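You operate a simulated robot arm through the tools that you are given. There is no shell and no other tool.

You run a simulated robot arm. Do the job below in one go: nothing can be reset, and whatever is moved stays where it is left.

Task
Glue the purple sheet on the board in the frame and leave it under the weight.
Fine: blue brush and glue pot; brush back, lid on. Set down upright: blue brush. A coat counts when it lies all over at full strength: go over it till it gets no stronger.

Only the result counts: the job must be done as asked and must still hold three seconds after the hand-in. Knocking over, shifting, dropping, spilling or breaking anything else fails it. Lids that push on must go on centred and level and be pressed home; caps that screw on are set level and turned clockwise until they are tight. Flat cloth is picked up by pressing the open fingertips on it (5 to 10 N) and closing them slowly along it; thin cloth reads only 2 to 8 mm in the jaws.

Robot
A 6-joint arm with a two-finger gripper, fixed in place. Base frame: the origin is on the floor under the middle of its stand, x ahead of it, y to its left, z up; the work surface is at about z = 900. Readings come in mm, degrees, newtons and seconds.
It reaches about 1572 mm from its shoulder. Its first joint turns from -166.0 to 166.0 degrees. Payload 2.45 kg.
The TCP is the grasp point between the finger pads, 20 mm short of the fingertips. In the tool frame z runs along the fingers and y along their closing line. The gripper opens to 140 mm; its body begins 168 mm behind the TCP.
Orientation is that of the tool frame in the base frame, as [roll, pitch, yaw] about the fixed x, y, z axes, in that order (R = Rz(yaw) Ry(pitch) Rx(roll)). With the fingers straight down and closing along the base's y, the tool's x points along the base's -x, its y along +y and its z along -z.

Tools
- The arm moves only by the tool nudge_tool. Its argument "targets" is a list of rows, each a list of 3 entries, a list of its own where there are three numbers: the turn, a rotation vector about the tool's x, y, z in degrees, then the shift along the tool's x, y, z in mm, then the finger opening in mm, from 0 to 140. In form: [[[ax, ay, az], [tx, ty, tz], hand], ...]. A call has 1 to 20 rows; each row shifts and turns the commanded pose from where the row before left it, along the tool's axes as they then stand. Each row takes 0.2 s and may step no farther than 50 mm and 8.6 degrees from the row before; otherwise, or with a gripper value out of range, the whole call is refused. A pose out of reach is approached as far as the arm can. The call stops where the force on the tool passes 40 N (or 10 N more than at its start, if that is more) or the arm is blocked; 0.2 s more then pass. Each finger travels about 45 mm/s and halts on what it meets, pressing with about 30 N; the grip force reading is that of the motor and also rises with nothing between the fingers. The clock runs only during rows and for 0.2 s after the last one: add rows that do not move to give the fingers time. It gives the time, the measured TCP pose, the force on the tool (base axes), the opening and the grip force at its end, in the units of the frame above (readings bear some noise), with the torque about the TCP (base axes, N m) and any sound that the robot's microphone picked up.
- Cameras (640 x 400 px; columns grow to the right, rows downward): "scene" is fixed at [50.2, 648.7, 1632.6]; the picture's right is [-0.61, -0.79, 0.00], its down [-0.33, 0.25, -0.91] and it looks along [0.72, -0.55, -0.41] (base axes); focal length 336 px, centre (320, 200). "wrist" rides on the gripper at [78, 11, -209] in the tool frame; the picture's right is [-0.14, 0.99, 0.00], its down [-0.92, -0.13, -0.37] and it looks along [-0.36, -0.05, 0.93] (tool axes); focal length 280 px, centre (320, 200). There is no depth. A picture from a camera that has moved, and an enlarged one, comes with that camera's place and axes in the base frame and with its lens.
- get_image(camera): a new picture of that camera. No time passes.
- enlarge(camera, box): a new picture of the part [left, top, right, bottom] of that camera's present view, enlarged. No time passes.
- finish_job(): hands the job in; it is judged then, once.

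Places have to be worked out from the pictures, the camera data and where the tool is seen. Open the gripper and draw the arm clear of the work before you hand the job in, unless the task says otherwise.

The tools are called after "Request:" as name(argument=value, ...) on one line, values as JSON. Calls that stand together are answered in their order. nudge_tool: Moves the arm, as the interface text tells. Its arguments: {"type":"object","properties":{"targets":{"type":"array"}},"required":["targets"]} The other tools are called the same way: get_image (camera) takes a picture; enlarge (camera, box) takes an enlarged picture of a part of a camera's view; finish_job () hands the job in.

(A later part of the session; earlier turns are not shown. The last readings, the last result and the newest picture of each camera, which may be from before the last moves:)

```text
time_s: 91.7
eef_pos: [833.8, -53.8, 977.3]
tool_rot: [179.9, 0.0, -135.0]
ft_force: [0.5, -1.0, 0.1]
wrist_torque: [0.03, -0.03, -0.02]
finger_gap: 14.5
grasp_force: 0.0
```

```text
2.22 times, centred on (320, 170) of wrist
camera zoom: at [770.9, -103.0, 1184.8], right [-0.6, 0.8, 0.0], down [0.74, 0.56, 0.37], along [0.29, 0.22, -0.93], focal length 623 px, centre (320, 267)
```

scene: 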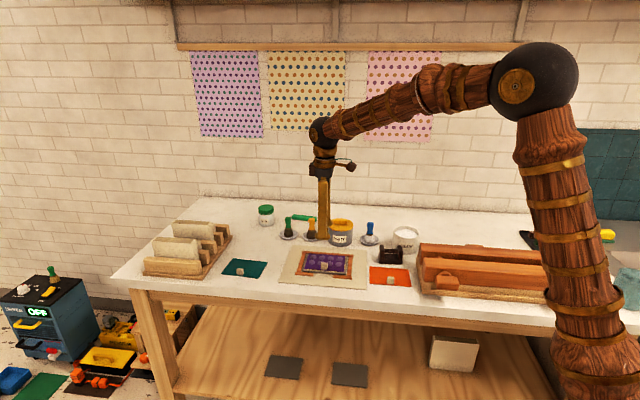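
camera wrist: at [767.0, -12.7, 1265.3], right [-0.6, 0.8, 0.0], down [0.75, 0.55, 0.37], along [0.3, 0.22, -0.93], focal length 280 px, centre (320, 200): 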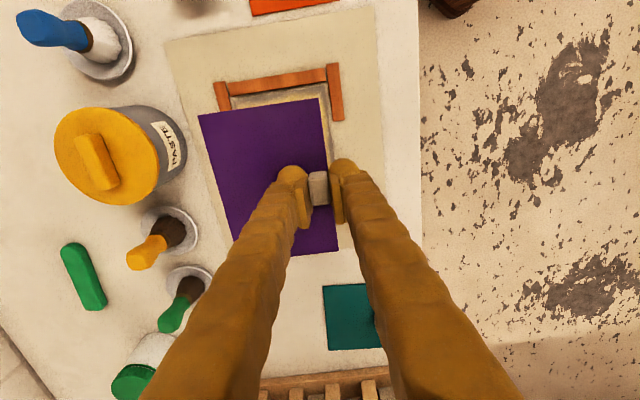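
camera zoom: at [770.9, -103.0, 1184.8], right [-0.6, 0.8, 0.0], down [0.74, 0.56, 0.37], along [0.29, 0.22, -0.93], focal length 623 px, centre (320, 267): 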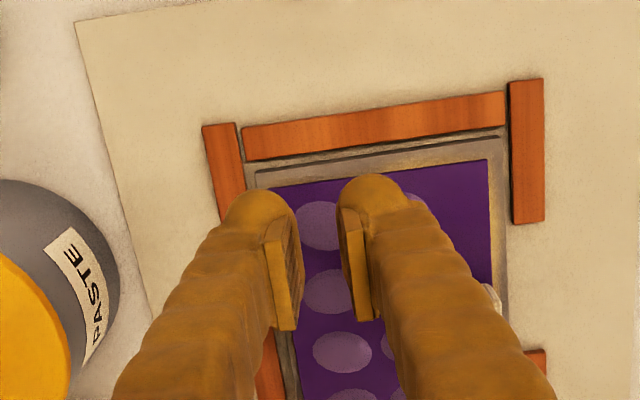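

Pressing with the fingertips left the blister unchanged; the sheet probably needs the weight on it. I go to the weight now, turning about 4° to its bar, and look from above.

Request:
nudge_tool(targets=[[[0, 0, -4.1], [34.7, -6.84, -20], 60], [[0, 0, 0], [34.7, -6.84, -20], 60], [[0, 0, 0], [34.7, -6.84, -20], 60], [[0, 0, 0], [34.7, -6.84, -20], 60], [[0, 0, 0], [34.7, -6.84, -20], 60], [[0, 0, 0], [0, 0, 0], 60], [[0, 0, 0], [0, 0, 0], 60]])

Request:
get_image(camera="wrist")

Request:
enlarge(camera="wrist", box=[240, 90, 400, 215])

Request:
enlarge(camera="scene", box=[296, 246, 356, 284])

```text
time_s: 93.3
eef_pos: [743.6, -208.1, 1078.3]
tool_rot: [180.0, 0.2, -131.0]
ft_force: [0.3, -0.1, 0.1]
wrist_torque: [0.0, 0.0, 0.0]
finger_gap: 60.0
grasp_force: 0.1
```

```text
taken
camera wrist: at [684.4, -261.7, 1286.1], right [-0.66, 0.75, 0.0], down [0.7, 0.61, 0.37], along [0.28, 0.24, -0.93], focal length 280 px, centre (320, 200)
```

wrist: 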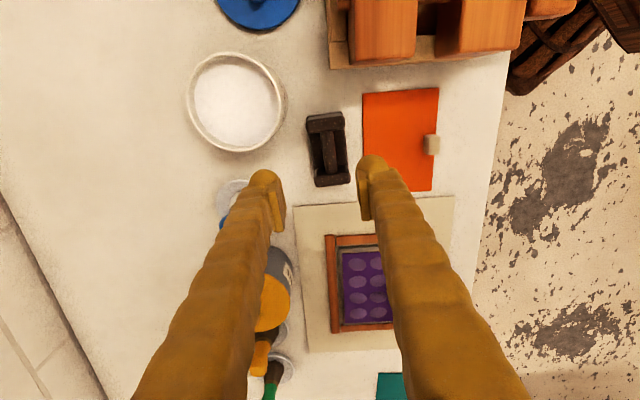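

```text
3.20 times, centred on (320, 152) of wrist
camera zoom: at [684.4, -261.7, 1286.1], right [-0.66, 0.75, 0.0], down [0.7, 0.61, 0.37], along [0.28, 0.24, -0.93], focal length 897 px, centre (320, 352)
```

zoom: 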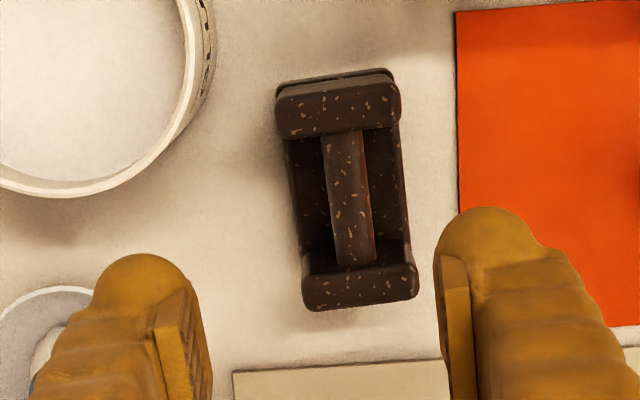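

```text
10.53 times, centred on (326, 265) of scene
camera zoom: at [50.2, 648.7, 1632.6], right [-0.61, -0.79, 0.0], down [-0.33, 0.25, -0.91], along [0.72, -0.55, -0.41], focal length 3542 px, centre (257, -484)
```

zoom: 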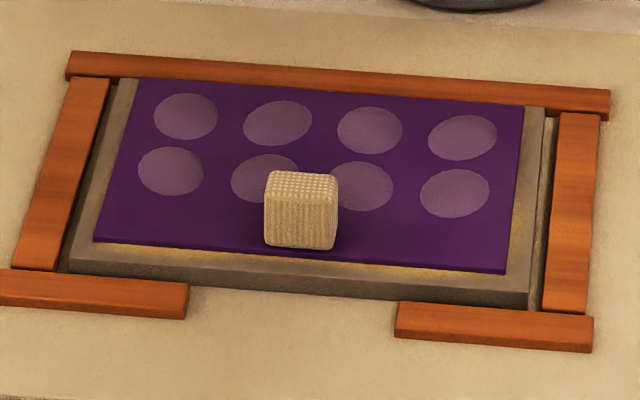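

The weight's bar centre is about (6, 12) mm off in tool axes and nearly square to the tool. I move over it with the fingers at 36 mm (to clear the pot) and lower part way to check.

Request:
nudge_tool(targets=[[[0, 0, 0], [6, 12, 0], 36], [[0, 0, 0], [0, 0, 35], 36], [[0, 0, 0], [0, 0, 35], 36], [[0, 0, 0], [0, 0, 0], 36], [[0, 0, 0], [0, 0, 0], 36]])

Request:
enlarge(camera="wrist", box=[230, 90, 410, 250])

Request:
enlarge(camera="scene", box=[360, 200, 440, 270])

```text
time_s: 94.5
eef_pos: [730.8, -202.6, 1008.1]
tool_rot: [179.9, 0.1, -130.9]
ft_force: [0.2, -1.2, -0.8]
wrist_torque: [0.02, -0.03, 0.02]
finger_gap: 36.0
grasp_force: 0.1
```

```text
2.50 times, centred on (320, 170) of wrist
camera zoom: at [670.3, -257.5, 1215.7], right [-0.66, 0.75, 0.0], down [0.7, 0.61, 0.37], along [0.28, 0.24, -0.93], focal length 701 px, centre (320, 275)
```

zoom: 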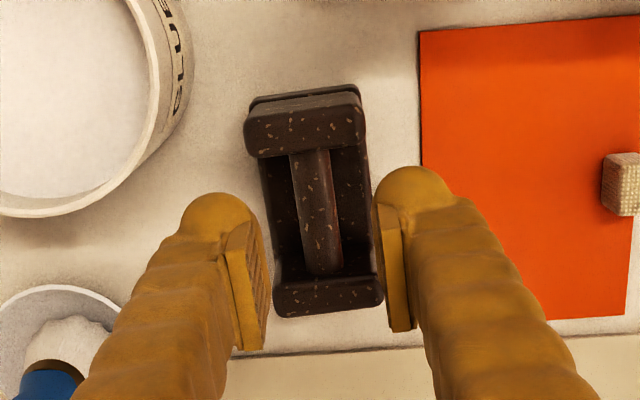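

```text
5.71 times, centred on (400, 235) of scene
camera zoom: at [50.2, 648.7, 1632.6], right [-0.61, -0.79, 0.0], down [-0.33, 0.25, -0.91], along [0.72, -0.55, -0.41], focal length 1923 px, centre (-137, 0)
```

zoom: 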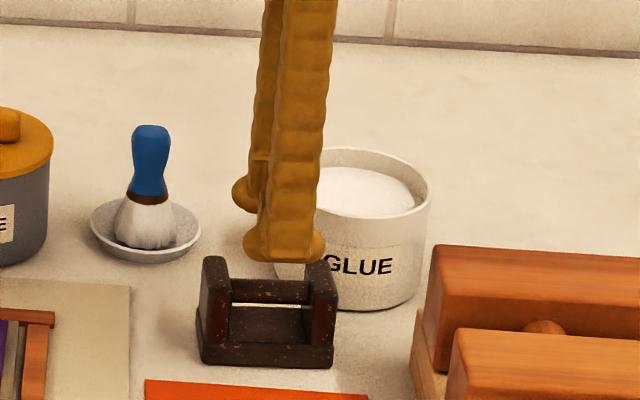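

The bar sits about 1–2 mm off the midline; I correct slightly, turn 1.2°, and lower so the pads straddle the bar with the tips a few mm above the base plate.

Request:
nudge_tool(targets=[[[0, 0, 1.2], [2, -0.8, 20], 36], [[0, 0, 0], [0, 0, 24], 36], [[0, 0, 0], [0, 0, 14], 36], [[0, 0, 0], [0, 0, 5], 36], [[0, 0, 0], [0, 0, 0], 36]])

Request:
enlarge(camera="wrist", box=[230, 90, 410, 250])

Request:
enlarge(camera="scene", box=[370, 220, 430, 268])

```text
time_s: 95.7
eef_pos: [728.9, -205.6, 943.6]
tool_rot: [-180.0, 0.1, -132.2]
ft_force: [-0.3, 0.0, 0.0]
wrist_torque: [-0.04, 0.02, -0.03]
finger_gap: 36.1
grasp_force: 0.1
```

```text
2.50 times, centred on (320, 170) of wrist
camera zoom: at [667.8, -258.1, 1152.3], right [-0.64, 0.77, 0.0], down [0.71, 0.6, 0.37], along [0.28, 0.24, -0.93], focal length 701 px, centre (320, 275)
```

zoom: 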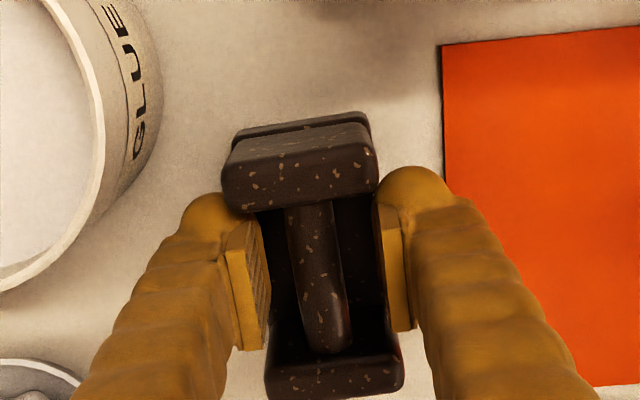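

```text
8.33 times, centred on (400, 244) of scene
camera zoom: at [50.2, 648.7, 1632.6], right [-0.61, -0.79, 0.0], down [-0.33, 0.25, -0.91], along [0.72, -0.55, -0.41], focal length 2804 px, centre (-347, -167)
```

zoom: 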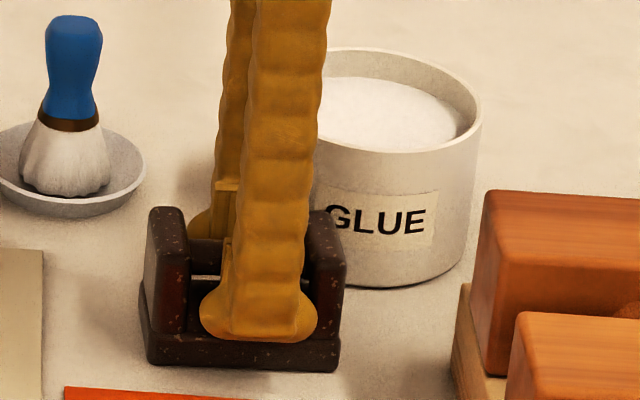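

The pads straddle the bar. The fingertips are wide compared with the space between the posts, so I close in steps and watch the gap.

Request:
nudge_tool(targets=[[[0, 0, 0], [0, 0, 0], 30], [[0, 0, 0], [0, 0, 0], 26], [[0, 0, 0], [0, 0, 0], 22], [[0, 0, 0], [0, 0, 0], 18], [[0, 0, 0], [0, 0, 0], 14], [[0, 0, 0], [0, 0, 0], 10], [[0, 0, 0], [0, 0, 0], 10]])

Request:
enlarge(camera="wrist", box=[230, 90, 410, 250])

Request:
enlarge(camera="scene", box=[370, 220, 430, 268])

```text
time_s: 97.3
eef_pos: [729.3, -206.4, 944.4]
tool_rot: [179.9, 0.1, -132.1]
ft_force: [1.6, -1.2, 1.8]
wrist_torque: [0.0, 0.0, 0.11]
finger_gap: 11.5
grasp_force: 29.8
```

```text
2.50 times, centred on (320, 170) of wrist
camera zoom: at [667.8, -258.2, 1152.5], right [-0.64, 0.77, 0.0], down [0.71, 0.6, 0.37], along [0.28, 0.24, -0.93], focal length 701 px, centre (320, 275)
```

zoom: 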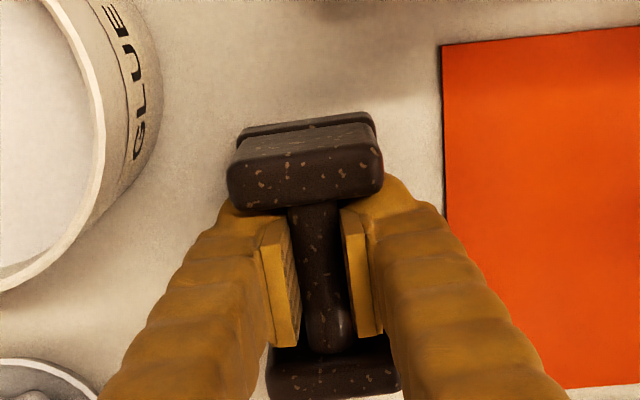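

```text
8.33 times, centred on (400, 244) of scene
camera zoom: at [50.2, 648.7, 1632.6], right [-0.61, -0.79, 0.0], down [-0.33, 0.25, -0.91], along [0.72, -0.55, -0.41], focal length 2804 px, centre (-347, -167)
```

zoom: 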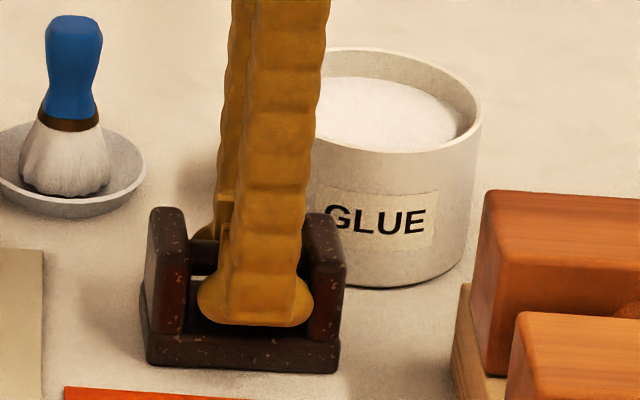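

The bar is gripped at 11.5 mm. I lift a few mm to feel the load.

Request:
nudge_tool(targets=[[[0, 0, 0], [0, 0, -3], 4], [[0, 0, 0], [0, 0, -5], 4], [[0, 0, 0], [0, 0, 0], 4]])

Request:
enlarge(camera="scene", box=[370, 220, 430, 268])

```text
time_s: 98.1
eef_pos: [729.3, -206.4, 951.5]
tool_rot: [179.9, 0.0, -132.3]
ft_force: [-0.4, 0.6, -9.4]
wrist_torque: [-0.03, 0.06, 0.03]
finger_gap: 11.3
grasp_force: 30.3
```

```text
8.33 times, centred on (400, 244) of scene
camera zoom: at [50.2, 648.7, 1632.6], right [-0.61, -0.79, 0.0], down [-0.33, 0.25, -0.91], along [0.72, -0.55, -0.41], focal length 2804 px, centre (-347, -167)
```

zoom: 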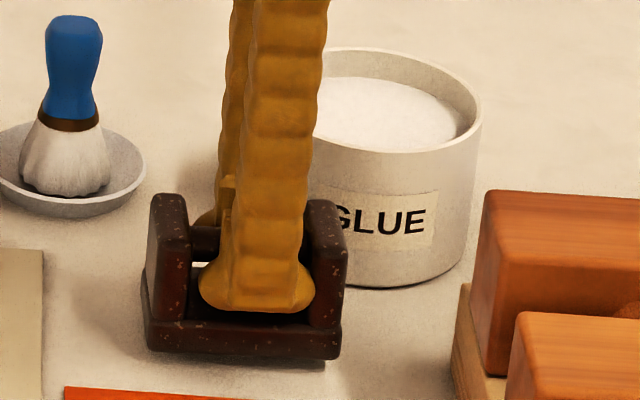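

The weight is about 0.95 kg and securely held. I raise it, carry it over the sheet clear of the tab, and turn it to the board's direction.

Request:
nudge_tool(targets=[[[0, 0, 0], [0, 0, -30], 4], [[0, 0, 0], [0, 0, -30], 4], [[0, 0, 0], [-40.8, 6.7, 0], 4], [[0, 0, 0], [-40.8, 6.7, 0], 4], [[0, 0, 0], [-40.8, 6.7, 0], 4], [[0, 0, 0], [-40.8, 6.7, 0], 4], [[0, 0, 0], [-40.8, 6.7, 0], 4], [[0, 0, 0], [-40.8, 6.8, 0], 4], [[0, 0, 2.9], [0, 0, 0], 4], [[0, 0, 0], [0, 0, 0], 4], [[0, 0, 0], [0, 0, 0], 4]])

Request:
get_image(camera="wrist")

Request:
enlarge(camera="scene", box=[290, 215, 370, 285])

Request:
enlarge(camera="wrist", box=[220, 70, 440, 250])

```text
time_s: 100.5
eef_pos: [864.9, 3.0, 1011.5]
tool_rot: [180.0, 0.0, -135.2]
ft_force: [0.9, 0.2, -9.6]
wrist_torque: [0.0, 0.03, -0.02]
finger_gap: 11.1
grasp_force: 30.3
```

```text
taken
camera wrist: at [801.2, -46.6, 1219.3], right [-0.6, 0.8, 0.0], down [0.74, 0.56, 0.37], along [0.29, 0.22, -0.93], focal length 280 px, centre (320, 200)
```

wrist: 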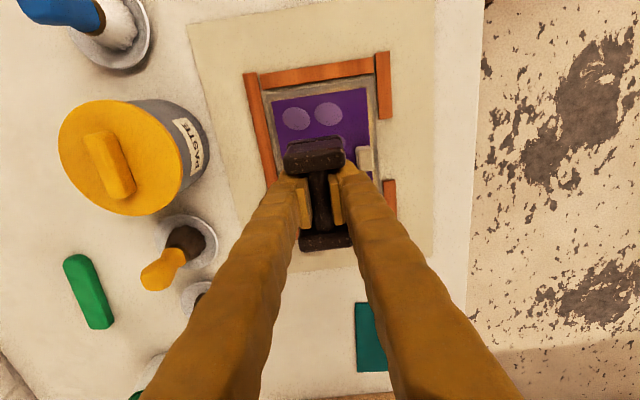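

```text
5.71 times, centred on (330, 250) of scene
camera zoom: at [50.2, 648.7, 1632.6], right [-0.61, -0.79, 0.0], down [-0.33, 0.25, -0.91], along [0.72, -0.55, -0.41], focal length 1923 px, centre (263, -86)
```

zoom: 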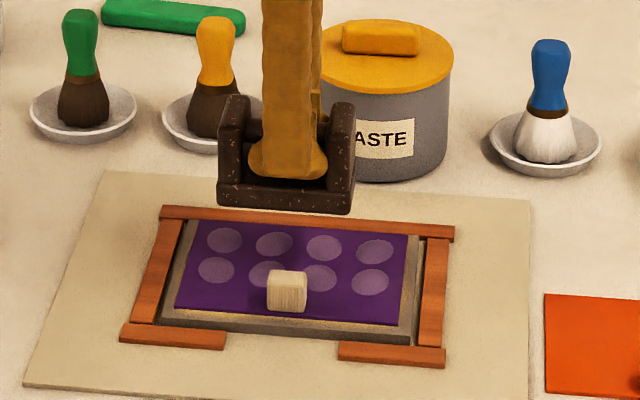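

```text
2.22 times, centred on (330, 160) of wrist
camera zoom: at [801.2, -46.6, 1219.3], right [-0.6, 0.8, 0.0], down [0.74, 0.56, 0.37], along [0.29, 0.22, -0.93], focal length 623 px, centre (298, 289)
```

zoom: 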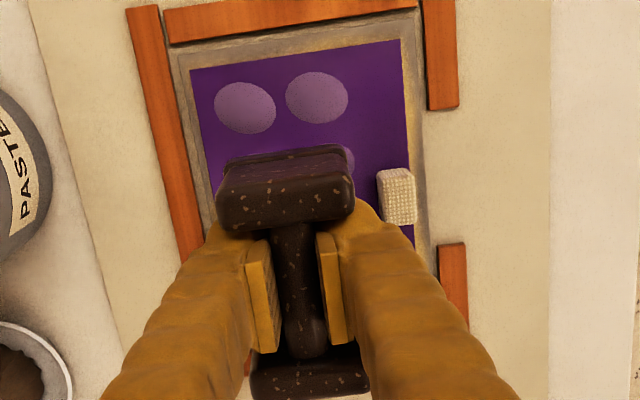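

The weight is lined up over the middle of the sheet, clear of the tab. I lower it to a few mm above the sheet.

Request:
nudge_tool(targets=[[[0, 0, 0], [0, 0, 25], 4], [[0, 0, 0], [0, 0, 18], 4], [[0, 0, 0], [0, 0, 7], 4], [[0, 0, 0], [0, 0, 2], 4], [[0, 0, 0], [0, 0, 0], 4]])

Request:
enlarge(camera="scene", box=[290, 235, 362, 287])

```text
time_s: 101.7
eef_pos: [862.6, 1.4, 958.9]
tool_rot: [179.9, 0.1, -135.1]
ft_force: [1.2, -0.7, -4.1]
wrist_torque: [0.03, 0.03, 0.0]
finger_gap: 11.4
grasp_force: 29.5
```

```text
7.69 times, centred on (326, 261) of scene
camera zoom: at [50.2, 648.7, 1632.6], right [-0.61, -0.79, 0.0], down [-0.33, 0.25, -0.91], along [0.72, -0.55, -0.41], focal length 2589 px, centre (274, -269)
```

zoom: 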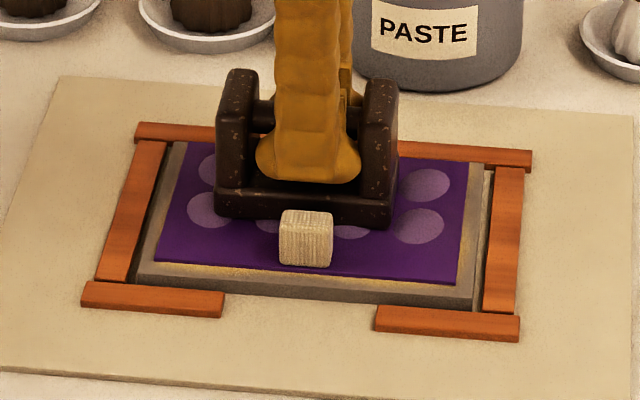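

The weight is touching down. I lower a touch more to press it on and see whether the blisters under it respond.

Request:
nudge_tool(targets=[[[0, 0, 0], [0, 0, 1], 4], [[0, 0, 0], [0, 0, 0.5], 4], [[0, 0, 0], [0, 0, 0], 4]])

Request:
enlarge(camera="scene", box=[296, 240, 356, 284])

Request:
enlarge(camera="wrist", box=[220, 70, 440, 250])

```text
time_s: 102.5
eef_pos: [864.4, 2.1, 958.4]
tool_rot: [179.9, 0.1, -135.2]
ft_force: [0.3, 1.7, 17.6]
wrist_torque: [0.0, 0.01, 0.02]
finger_gap: 11.1
grasp_force: 29.9
```

```text
9.09 times, centred on (326, 262) of scene
camera zoom: at [50.2, 648.7, 1632.6], right [-0.61, -0.79, 0.0], down [-0.33, 0.25, -0.91], along [0.72, -0.55, -0.41], focal length 3059 px, centre (266, -364)
```

zoom: 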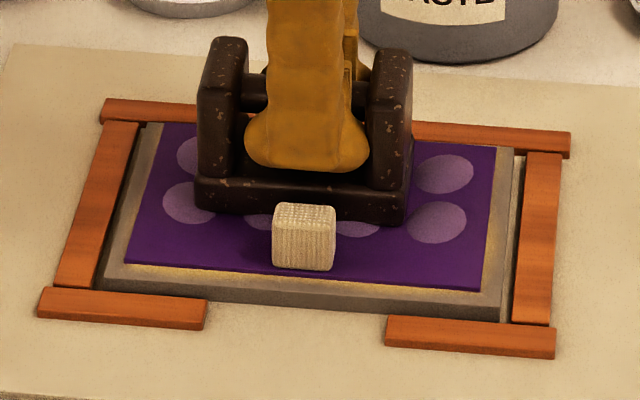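

```text
2.22 times, centred on (330, 160) of wrist
camera zoom: at [800.4, -47.3, 1166.7], right [-0.6, 0.8, 0.0], down [0.74, 0.56, 0.37], along [0.3, 0.22, -0.93], focal length 623 px, centre (298, 289)
```

zoom: 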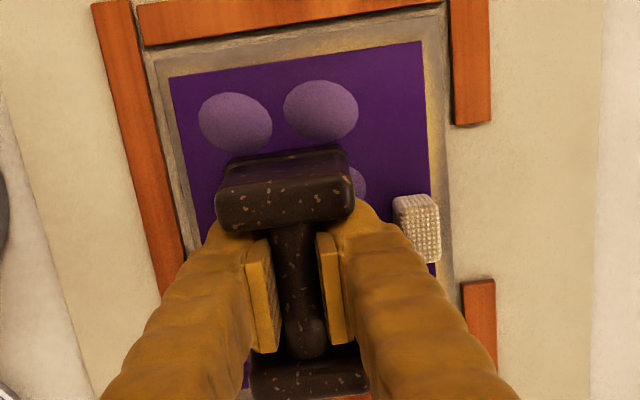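

The blisters outside the weight remain for now. I hold the press for a couple of seconds and look again.

Request:
nudge_tool(targets=[[[0, 0, 0], [0, 0, 0], 4], [[0, 0, 0], [0, 0, 0], 4], [[0, 0, 0], [0, 0, 0], 4], [[0, 0, 0], [0, 0, 0], 4], [[0, 0, 0], [0, 0, 0], 4], [[0, 0, 0], [0, 0, 0], 4], [[0, 0, 0], [0, 0, 0], 4], [[0, 0, 0], [0, 0, 0], 4], [[0, 0, 0], [0, 0, 0], 4], [[0, 0, 0], [0, 0, 0], 4]])

Request:
enlarge(camera="scene", box=[296, 240, 356, 284])

```text
time_s: 104.7
eef_pos: [862.9, 2.6, 957.9]
tool_rot: [-180.0, 0.0, -135.3]
ft_force: [0.0, 0.0, 18.1]
wrist_torque: [-0.02, 0.03, 0.0]
finger_gap: 11.0
grasp_force: 30.3
```

```text
9.09 times, centred on (326, 262) of scene
camera zoom: at [50.2, 648.7, 1632.6], right [-0.61, -0.79, 0.0], down [-0.33, 0.25, -0.91], along [0.72, -0.55, -0.41], focal length 3059 px, centre (266, -364)
```

zoom: 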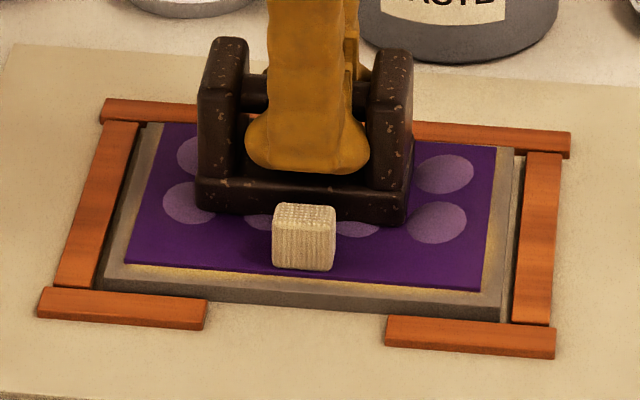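

No change outside the weight. I lift it to see whether the blisters that were under it have gone.

Request:
nudge_tool(targets=[[[0, 0, 0], [0, 0, -3], 4], [[0, 0, 0], [0, 0, -30], 4], [[0, 0, 0], [0, 0, -40], 4], [[0, 0, 0], [0, 0, 0], 4]])

Request:
enlarge(camera="scene", box=[296, 240, 356, 284])

```text
time_s: 105.7
eef_pos: [863.8, 2.3, 1032.7]
tool_rot: [179.8, 0.0, -135.0]
ft_force: [0.4, 0.7, -9.1]
wrist_torque: [-0.01, 0.01, -0.01]
finger_gap: 11.2
grasp_force: 29.6
```

```text
9.09 times, centred on (326, 262) of scene
camera zoom: at [50.2, 648.7, 1632.6], right [-0.61, -0.79, 0.0], down [-0.33, 0.25, -0.91], along [0.72, -0.55, -0.41], focal length 3059 px, centre (266, -364)
```

zoom: 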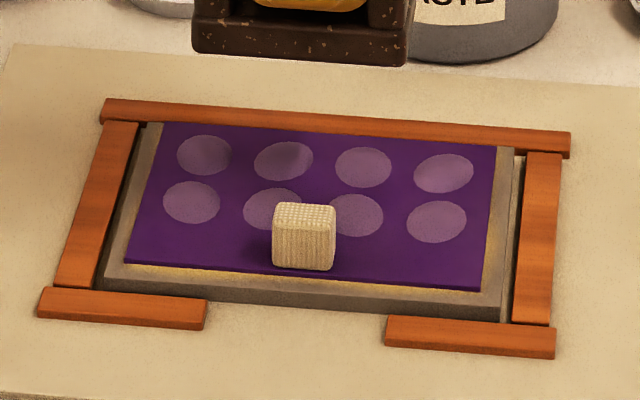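

The blisters are unaffected by pressing, so they look like a sign that the sheet has not taken because the glue had gone off (yellow) before it was laid. I put the weight back at its old spot so I can lift the sheet and renew the coat.

Request:
nudge_tool(targets=[[[0, 0, -2.9], [0, 0, 0], 4], [[0, 0, 0], [40.8, -6.7, 0], 4], [[0, 0, 0], [40.8, -6.7, 0], 4], [[0, 0, 0], [40.8, -6.7, 0], 4], [[0, 0, 0], [40.8, -6.7, 0], 4], [[0, 0, 0], [40.8, -6.7, 0], 4], [[0, 0, 0], [40.8, -6.8, 0], 4], [[0, 0, 0], [0, 0, 30], 4], [[0, 0, 0], [0, 0, 30], 4], [[0, 0, 0], [0, 0, 20], 4], [[0, 0, 0], [0, 0, 5], 4], [[0, 0, 0], [0, 0, 0], 4]])

Request:
enlarge(camera="scene", box=[370, 220, 430, 268])

```text
time_s: 108.3
eef_pos: [729.2, -205.8, 945.3]
tool_rot: [179.9, 0.0, -132.2]
ft_force: [0.3, 0.1, -9.4]
wrist_torque: [-0.05, -0.02, -0.01]
finger_gap: 11.4
grasp_force: 30.1
```

```text
8.33 times, centred on (400, 244) of scene
camera zoom: at [50.2, 648.7, 1632.6], right [-0.61, -0.79, 0.0], down [-0.33, 0.25, -0.91], along [0.72, -0.55, -0.41], focal length 2804 px, centre (-347, -167)
```

zoom: 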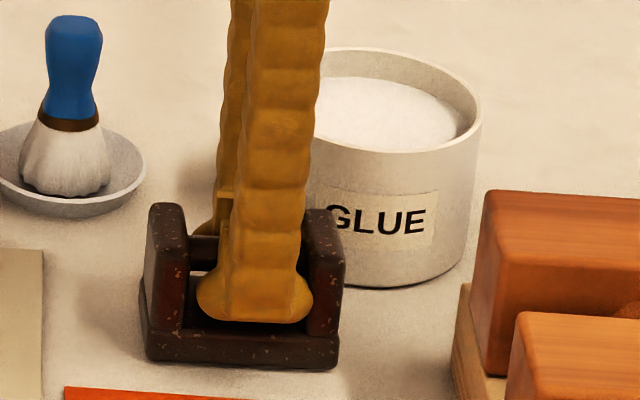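

The weight is just above the table at its old spot. I set it down and let go.

Request:
nudge_tool(targets=[[[0, 0, 0], [0, 0, 1], 4], [[0, 0, 0], [0, 0, 1], 4], [[0, 0, 0], [0, 0, 0.4], 4]])

Request:
nudge_tool(targets=[[[0, 0, 0], [0, 0, 0], 16], [[0, 0, 0], [0, 0, 0], 26], [[0, 0, 0], [0, 0, 0], 36], [[0, 0, 0], [0, 0, -25], 36], [[0, 0, 0], [0, 0, -45], 36], [[0, 0, 0], [0, 0, -45], 36]])

Request:
enlarge(camera="scene", box=[360, 200, 440, 270])

```text
time_s: 109.1
eef_pos: [728.6, -206.3, 943.8]
tool_rot: [-179.9, 0.1, -132.2]
ft_force: [1.3, -1.3, -2.9]
wrist_torque: [-0.14, 0.18, 0.02]
finger_gap: 11.4
grasp_force: 30.0
```

```text
time_s: 110.5
eef_pos: [730.5, -204.9, 1059.9]
tool_rot: [179.9, 0.0, -132.2]
ft_force: [-0.4, -0.3, 0.0]
wrist_torque: [0.0, 0.05, 0.0]
finger_gap: 36.0
grasp_force: 0.0
```

```text
5.71 times, centred on (400, 235) of scene
camera zoom: at [50.2, 648.7, 1632.6], right [-0.61, -0.79, 0.0], down [-0.33, 0.25, -0.91], along [0.72, -0.55, -0.41], focal length 1923 px, centre (-137, 0)
```

zoom: 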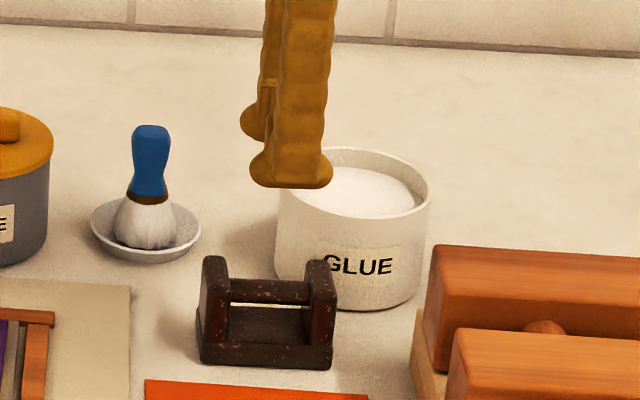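

The weight stands back in place. I go to the sheet's tab on the board, turning to the board's angle.

Request:
nudge_tool(targets=[[[0, 0, 0], [-41.1, 14.7, 0], 36], [[0, 0, 0], [-41.1, 14.7, 0], 36], [[0, 0, 0], [-41.1, 14.7, 0], 36], [[0, 0, 0], [-41.1, 14.7, 0], 36], [[0, 0, 0], [-41.1, 14.7, 0], 36], [[0, 0, 2.9], [-41.2, 14.7, 0], 36], [[0, 0, 0], [0, 0, 30], 36], [[0, 0, 0], [0, 0, 30], 36], [[0, 0, 0], [0, 0, 0], 36]])

Request:
enlarge(camera="wrist", box=[220, 70, 420, 230])

```text
time_s: 112.5
eef_pos: [831.0, 36.7, 998.4]
tool_rot: [-180.0, 0.0, -135.3]
ft_force: [-0.3, -0.3, -0.2]
wrist_torque: [0.01, 0.02, -0.01]
finger_gap: 36.0
grasp_force: 0.0
```

```text
2.50 times, centred on (320, 150) of wrist
camera zoom: at [767.1, -12.9, 1206.8], right [-0.6, 0.8, 0.0], down [0.74, 0.56, 0.37], along [0.29, 0.22, -0.93], focal length 701 px, centre (320, 325)
```

zoom: 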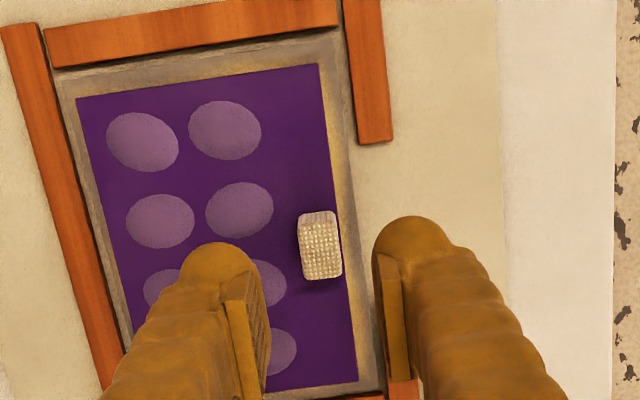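

The tab is right below the TCP. I lower over it and grip.

Request:
nudge_tool(targets=[[[0, 0, 0], [1.5, 0, 30], 36], [[0, 0, 0], [0, 0, 24], 36], [[0, 0, 0], [0, 0, 6], 36], [[0, 0, 0], [0, 0, 0], 28], [[0, 0, 0], [0, 0, 0], 20], [[0, 0, 0], [0, 0, 0], 12], [[0, 0, 0], [0, 0, 0], 8], [[0, 0, 0], [0, 0, 0], 8]])

Request:
nudge_tool(targets=[[[0, 0, 0], [0, 0, -1], 8], [[0, 0, 0], [0, 0, 0], 8]])

```text
time_s: 114.3
eef_pos: [828.6, 35.0, 937.9]
tool_rot: [180.0, 0.0, -135.1]
ft_force: [-0.5, -0.4, -0.8]
wrist_torque: [0.0, 0.03, 0.03]
finger_gap: 14.1
grasp_force: 29.9
```

```text
time_s: 114.9
eef_pos: [830.0, 34.7, 939.9]
tool_rot: [180.0, 0.2, -135.1]
ft_force: [0.4, 0.2, -0.7]
wrist_torque: [0.03, 0.01, 0.01]
finger_gap: 13.9
grasp_force: 30.3
```

After 1 mm of lift there is no pull, so the sheet seems free. I lift a little more and check.

Request:
nudge_tool(targets=[[[0, 0, 0], [0, 0, -2], 8], [[0, 0, 0], [0, 0, -4], 8]])

Request:
enlarge(camera="scene", box=[296, 240, 356, 284])

```text
time_s: 115.5
eef_pos: [828.8, 35.4, 946.7]
tool_rot: [-179.9, 0.1, -135.1]
ft_force: [-0.3, -0.3, -0.5]
wrist_torque: [0.02, 0.04, 0.01]
finger_gap: 13.9
grasp_force: 30.2
```

```text
9.09 times, centred on (326, 262) of scene
camera zoom: at [50.2, 648.7, 1632.6], right [-0.61, -0.79, 0.0], down [-0.33, 0.25, -0.91], along [0.72, -0.55, -0.41], focal length 3059 px, centre (266, -364)
```

zoom: 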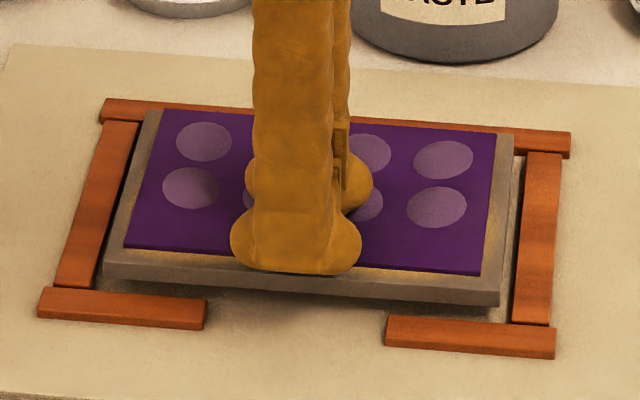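

The board has come up with the sheet: they are stuck together after all. I set it straight back down into the frame at once.

Request:
nudge_tool(targets=[[[0, 0, 0], [0, 0, 4], 8], [[0, 0, 0], [0, 0, 2], 8], [[0, 0, 0], [0, 0, 0.7], 8], [[0, 0, 0], [0, 0, 0], 8]])

Request:
enlarge(camera="scene", box=[296, 240, 356, 284])

```text
time_s: 116.5
eef_pos: [829.2, 34.7, 938.1]
tool_rot: [-180.0, 0.0, -135.1]
ft_force: [-1.4, -0.7, 0.7]
wrist_torque: [0.02, 0.0, 0.01]
finger_gap: 13.7
grasp_force: 29.9
```

```text
9.09 times, centred on (326, 262) of scene
camera zoom: at [50.2, 648.7, 1632.6], right [-0.61, -0.79, 0.0], down [-0.33, 0.25, -0.91], along [0.72, -0.55, -0.41], focal length 3059 px, centre (266, -364)
```

zoom: 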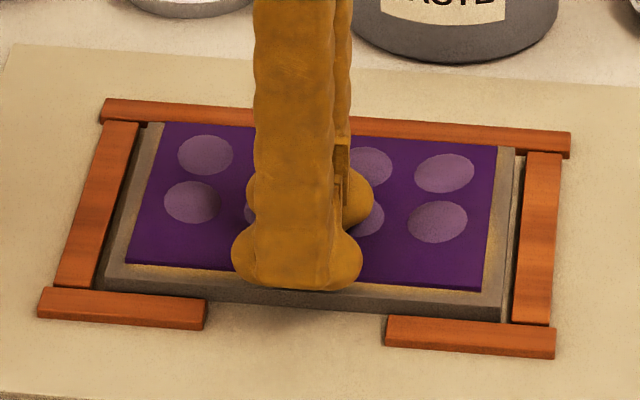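

The board sits in the frame again and the bond holds. I let go of the tab, rise, and look over the other items on the table for a clue about the blisters.

Request:
nudge_tool(targets=[[[0, 0, 0], [0, 0, 0], 18], [[0, 0, 0], [0, 0, 0], 28], [[0, 0, 0], [0, 0, 0], 36], [[0, 0, 0], [0, 0, -20], 36], [[0, 0, 0], [0, 0, -45], 36], [[0, 0, 0], [0, 0, -45], 70]])

Request:
get_image(camera="wrist")

Request:
enlarge(camera="wrist", box=[220, 70, 420, 230])

Request:
enlarge(camera="scene", box=[270, 200, 340, 240])

Request:
enlarge(camera="scene", box=[440, 220, 520, 260])

Request:
enlarge(camera="scene", box=[510, 215, 590, 265])

```text
time_s: 117.9
eef_pos: [828.2, 33.2, 1048.4]
tool_rot: [179.9, 0.0, -135.1]
ft_force: [-0.7, 0.0, -0.9]
wrist_torque: [0.02, 0.04, 0.0]
finger_gap: 70.0
grasp_force: 0.5
```

```text
taken
camera wrist: at [764.7, -15.0, 1256.7], right [-0.6, 0.8, 0.0], down [0.74, 0.56, 0.37], along [0.29, 0.22, -0.93], focal length 280 px, centre (320, 200)
```

wrist: 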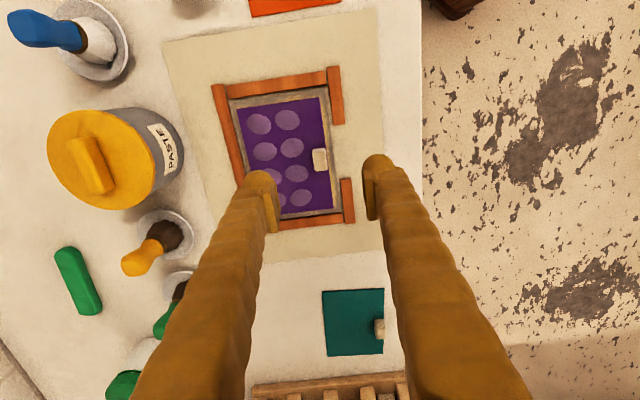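

```text
2.50 times, centred on (320, 150) of wrist
camera zoom: at [764.7, -15.0, 1256.7], right [-0.6, 0.8, 0.0], down [0.74, 0.56, 0.37], along [0.29, 0.22, -0.93], focal length 701 px, centre (320, 325)
```

zoom: 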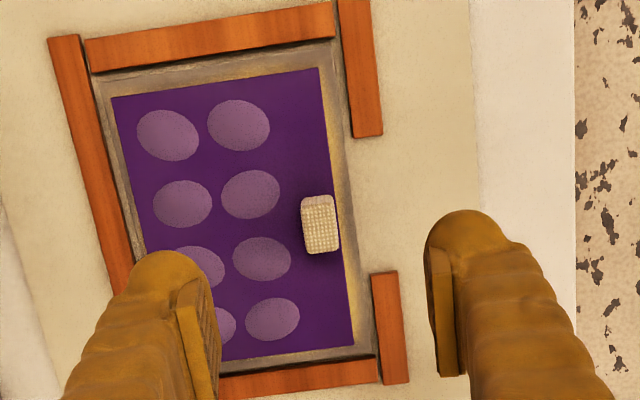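

```text
9.14 times, centred on (305, 220) of scene
camera zoom: at [50.2, 648.7, 1632.6], right [-0.61, -0.79, 0.0], down [-0.33, 0.25, -0.91], along [0.72, -0.55, -0.41], focal length 3077 px, centre (457, 17)
```

zoom: 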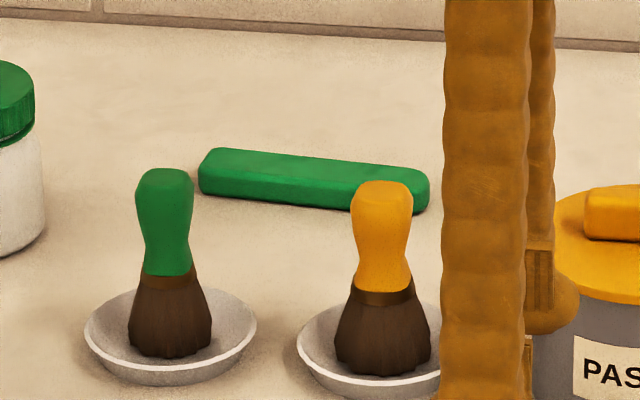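

```text
8.00 times, centred on (480, 240) of scene
camera zoom: at [50.2, 648.7, 1632.6], right [-0.61, -0.79, 0.0], down [-0.33, 0.25, -0.91], along [0.72, -0.55, -0.41], focal length 2692 px, centre (-960, -120)
```

zoom: 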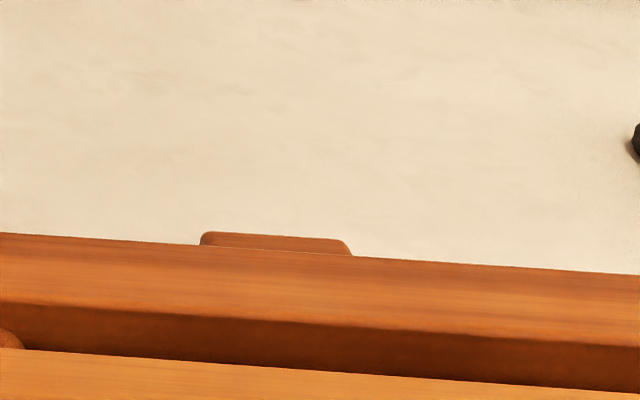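

```text
8.00 times, centred on (550, 240) of scene
camera zoom: at [50.2, 648.7, 1632.6], right [-0.61, -0.79, 0.0], down [-0.33, 0.25, -0.91], along [0.72, -0.55, -0.41], focal length 2692 px, centre (-1520, -120)
```

zoom: 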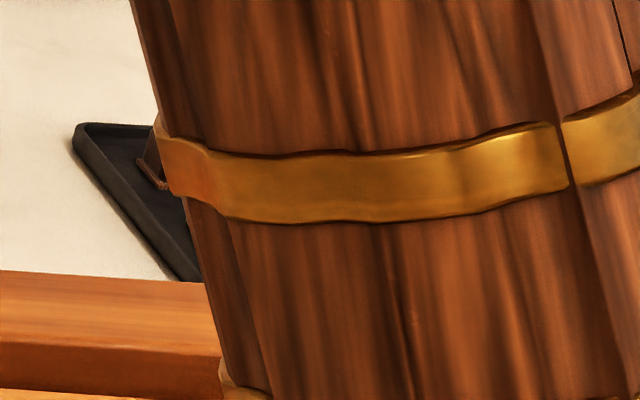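

I test whether the weight, once left resting, flattens the sheet: back to the weight, straddle the bar and grip.

Request:
nudge_tool(targets=[[[0, 0, -2.9], [0, 0, 0], 36], [[0, 0, 0], [41.1, -14.7, 0], 36], [[0, 0, 0], [41.1, -14.7, 0], 36], [[0, 0, 0], [41.1, -14.7, 0], 36], [[0, 0, 0], [41.1, -14.7, 0], 36], [[0, 0, 0], [41.1, -14.7, 0], 36], [[0, 0, 0], [39.7, -14.7, 0], 36], [[0, 0, 0], [0, 0, 30], 36], [[0, 0, 0], [0, 0, 20], 36], [[0, 0, 0], [0, 0, 0], 36]])

Request:
enlarge(camera="wrist", box=[230, 90, 410, 250])

```text
time_s: 120.1
eef_pos: [728.5, -205.8, 997.8]
tool_rot: [180.0, 0.1, -132.2]
ft_force: [-0.5, 0.0, 1.2]
wrist_torque: [0.0, 0.02, 0.01]
finger_gap: 35.7
grasp_force: 0.0
```

```text
2.50 times, centred on (320, 170) of wrist
camera zoom: at [668.6, -258.2, 1206.2], right [-0.64, 0.77, 0.0], down [0.71, 0.6, 0.37], along [0.28, 0.24, -0.93], focal length 701 px, centre (320, 275)
```

zoom: 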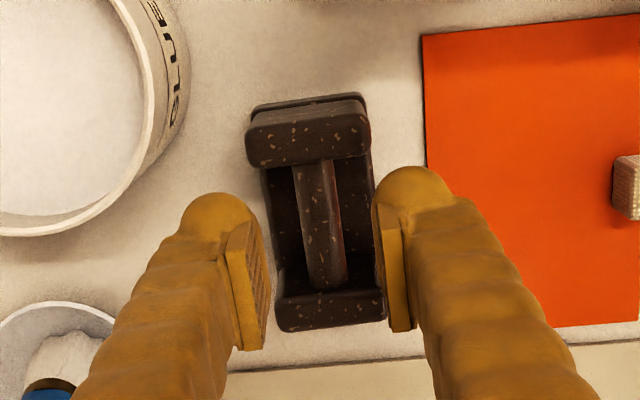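

Aligned as before; I lower, grip the bar and lift.

Request:
nudge_tool(targets=[[[0, 0, 0], [0, 0, 28], 36], [[0, 0, 0], [0, 0, 22], 36], [[0, 0, 0], [0, 0, 5], 36], [[0, 0, 0], [0, 0, 0], 28], [[0, 0, 0], [0, 0, 0], 20], [[0, 0, 0], [0, 0, 0], 10], [[0, 0, 0], [0, 0, 0], 4], [[0, 0, 0], [0, 0, 0], 4], [[0, 0, 0], [0, 0, -4], 4], [[0, 0, 0], [0, 0, -30], 4], [[0, 0, 0], [0, 0, -34], 4]])

Request:
nudge_tool(targets=[[[0, 0, 0], [-40.8, 6.7, 0], 4], [[0, 0, 0], [-40.8, 6.7, 0], 4], [[0, 0, 0], [-40.8, 6.7, 0], 4], [[0, 0, 0], [-40.8, 6.7, 0], 4], [[0, 0, 0], [-40.8, 6.7, 0], 4], [[0, 0, 2.9], [-40.8, 6.8, 0], 4], [[0, 0, 0], [0, 0, 0], 4], [[0, 0, 0], [0, 0, 30], 4], [[0, 0, 0], [0, 0, 18], 4], [[0, 0, 0], [0, 0, 4], 4], [[0, 0, 0], [0, 0, 1.5], 4], [[0, 0, 0], [0, 0, 0], 4]])

Request:
enlarge(camera="scene", box=[290, 235, 362, 287])

```text
time_s: 122.5
eef_pos: [727.2, -205.2, 1010.0]
tool_rot: [179.9, 0.0, -132.2]
ft_force: [0.1, 0.4, -10.4]
wrist_torque: [-0.02, 0.04, -0.02]
finger_gap: 11.4
grasp_force: 30.1
```

```text
time_s: 125.1
eef_pos: [863.5, 2.4, 958.1]
tool_rot: [179.9, -0.1, -135.3]
ft_force: [0.1, 0.0, -8.7]
wrist_torque: [-0.01, 0.06, -0.02]
finger_gap: 11.5
grasp_force: 30.0
```

```text
7.69 times, centred on (326, 261) of scene
camera zoom: at [50.2, 648.7, 1632.6], right [-0.61, -0.79, 0.0], down [-0.33, 0.25, -0.91], along [0.72, -0.55, -0.41], focal length 2589 px, centre (274, -269)
```

zoom: 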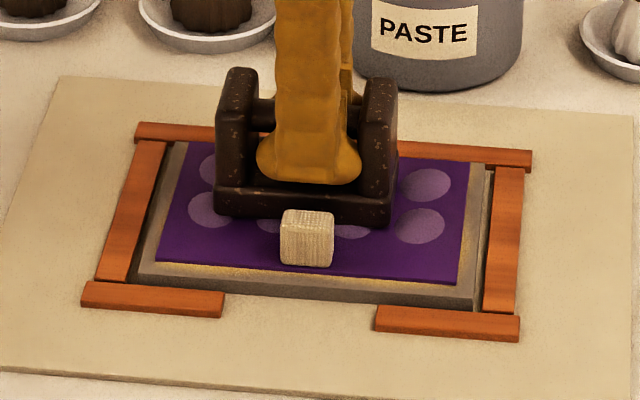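

Just above the sheet; I lower the last bit and release the weight.

Request:
nudge_tool(targets=[[[0, 0, 0], [0, 0, 0.8], 4], [[0, 0, 0], [0, 0, 0.4], 4]])

Request:
nudge_tool(targets=[[[0, 0, 0], [0, 0, 0], 14], [[0, 0, 0], [0, 0, 0], 22], [[0, 0, 0], [0, 0, 0], 30], [[0, 0, 0], [0, 0, 0], 34], [[0, 0, 0], [0, 0, -25], 34], [[0, 0, 0], [0, 0, -45], 34], [[0, 0, 0], [0, 0, -45], 34]])

Request:
enlarge(camera="scene", box=[290, 235, 362, 287])

Request:
enlarge(camera="wrist", box=[220, 50, 440, 210])

```text
time_s: 125.7
eef_pos: [864.1, 2.7, 957.5]
tool_rot: [180.0, 0.0, -135.1]
ft_force: [1.0, 0.5, -3.7]
wrist_torque: [0.06, 0.02, -0.02]
finger_gap: 11.1
grasp_force: 29.8
```

```text
time_s: 127.3
eef_pos: [864.2, 2.2, 1074.7]
tool_rot: [179.8, 0.0, -135.2]
ft_force: [0.7, -0.4, -0.2]
wrist_torque: [0.03, 0.0, 0.0]
finger_gap: 33.9
grasp_force: 0.2
```

```text
7.69 times, centred on (326, 261) of scene
camera zoom: at [50.2, 648.7, 1632.6], right [-0.61, -0.79, 0.0], down [-0.33, 0.25, -0.91], along [0.72, -0.55, -0.41], focal length 2589 px, centre (274, -269)
```

zoom: 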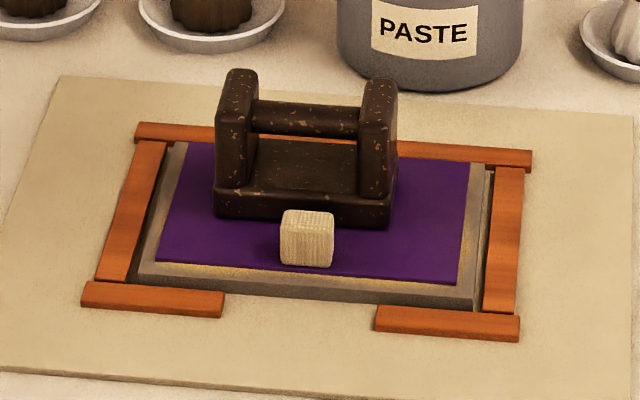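

```text
2.50 times, centred on (330, 130) of wrist
camera zoom: at [800.7, -46.7, 1283.1], right [-0.6, 0.8, 0.0], down [0.74, 0.56, 0.37], along [0.29, 0.22, -0.93], focal length 701 px, centre (295, 375)
```

zoom: 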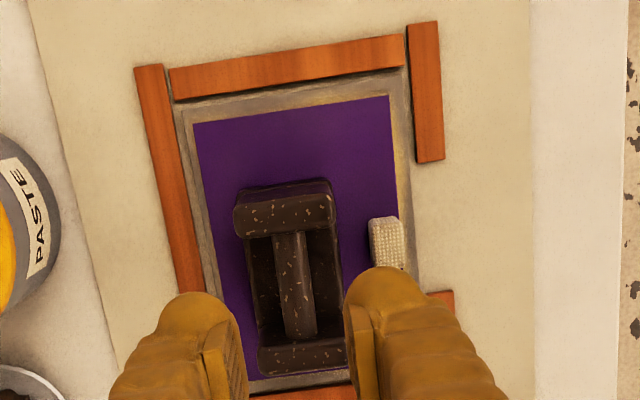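

The blisters vanished as soon as the weight rested freely on the sheet — it lies flat now. Next the lid: I move above the blue lid and look.

Request:
nudge_tool(targets=[[[0, 0, 0], [43, -12.1, 0], 50], [[0, 0, 0], [43, -12.1, 0], 50], [[0, 0, 0], [43, -12.1, 0], 50], [[0, 0, 0], [43, -12.1, 0], 50], [[0, 0, 0], [43, -12.1, 0], 50], [[0, 0, 0], [43, -12.1, 0], 50], [[0, 0, 0], [43, -12.1, 0], 50], [[0, 0, 0], [43, -12.1, 0], 50], [[0, 0, 0], [43, -12.1, 0], 50], [[0, 0, 0], [42.7, -12, 0], 50], [[0, 0, 0], [0, 0, 0], 50], [[0, 0, 0], [0, 0, 0], 50]])

Request:
get_image(camera="wrist")

Request:
enlarge(camera="wrist", box=[240, 80, 400, 205])

Request:
enlarge(camera="scene", box=[290, 235, 362, 287])

```text
time_s: 129.9
eef_pos: [643.2, -386.0, 1072.7]
tool_rot: [-180.0, 0.1, -135.0]
ft_force: [0.0, 0.4, -0.9]
wrist_torque: [0.0, -0.05, -0.01]
finger_gap: 50.0
grasp_force: 0.2
```

```text
taken
camera wrist: at [580.5, -435.5, 1279.8], right [-0.6, 0.8, 0.0], down [0.74, 0.56, 0.37], along [0.29, 0.22, -0.93], focal length 280 px, centre (320, 200)
```

wrist: 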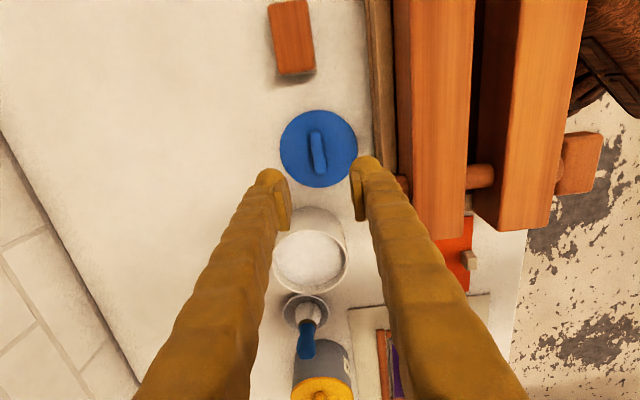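

```text
3.20 times, centred on (320, 142) of wrist
camera zoom: at [580.5, -435.5, 1279.8], right [-0.6, 0.8, 0.0], down [0.74, 0.56, 0.37], along [0.29, 0.22, -0.93], focal length 897 px, centre (320, 384)
```

zoom: 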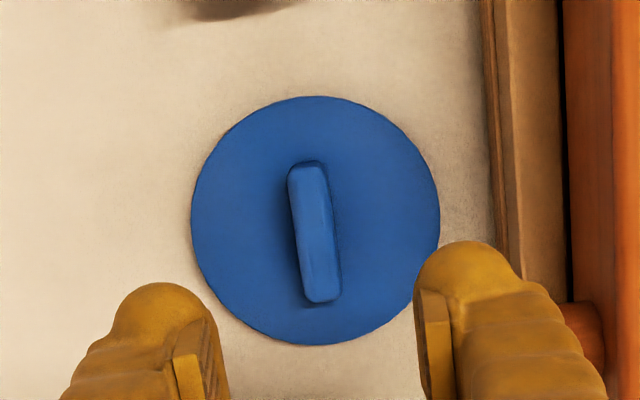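

```text
7.69 times, centred on (326, 261) of scene
camera zoom: at [50.2, 648.7, 1632.6], right [-0.61, -0.79, 0.0], down [-0.33, 0.25, -0.91], along [0.72, -0.55, -0.41], focal length 2589 px, centre (274, -269)
```

zoom: 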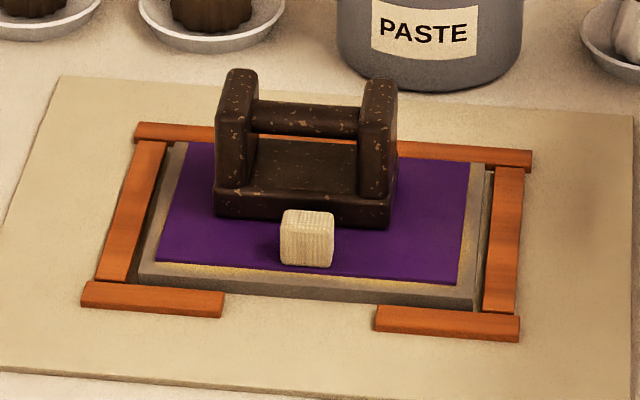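

The sheet stays flat under the weight. Before picking up the lid I measure the pot's centre from right above it, so I can place the lid by a known shift.

Request:
nudge_tool(targets=[[[0, 0, 0], [-41, -9.5, 0], 50], [[0, 0, 0], [-41, -9.5, 0], 50], [[0, 0, 0], [-41, -9.5, 0], 50], [[0, 0, 0], [0, 0, 0], 50], [[0, 0, 0], [0, 0, 0], 50]])

Request:
enlarge(camera="wrist", box=[230, 80, 410, 220])

Request:
get_image(camera="wrist")

```text
time_s: 131.1
eef_pos: [752.3, -321.6, 1071.8]
tool_rot: [-179.9, 0.0, -135.1]
ft_force: [-0.2, 0.2, -0.8]
wrist_torque: [-0.01, -0.03, 0.03]
finger_gap: 49.9
grasp_force: 0.0
```

```text
2.86 times, centred on (320, 150) of wrist
camera zoom: at [689.2, -369.6, 1279.1], right [-0.6, 0.8, 0.0], down [0.74, 0.56, 0.37], along [0.29, 0.22, -0.93], focal length 801 px, centre (320, 343)
```

zoom: 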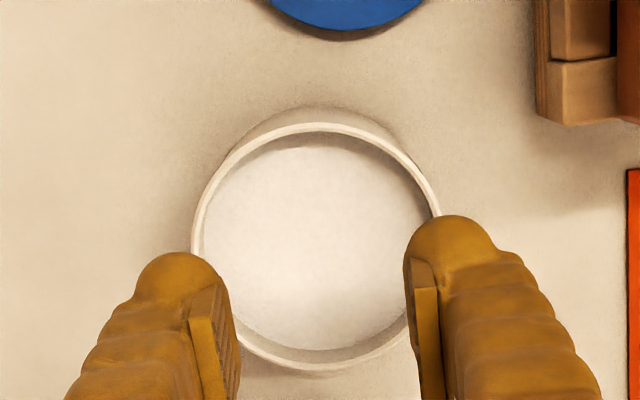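

```text
taken
camera wrist: at [689.2, -369.6, 1279.1], right [-0.6, 0.8, 0.0], down [0.74, 0.56, 0.37], along [0.29, 0.22, -0.93], focal length 280 px, centre (320, 200)
```

wrist: 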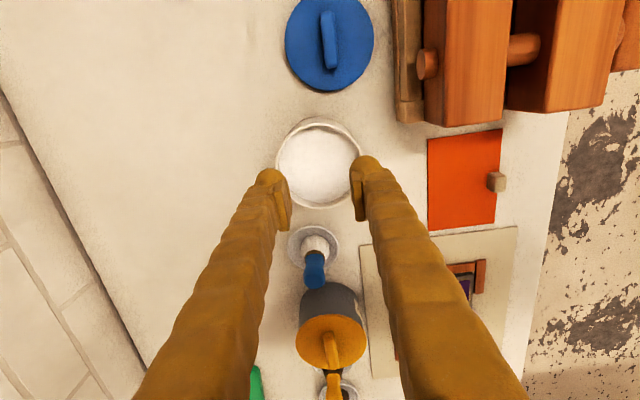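

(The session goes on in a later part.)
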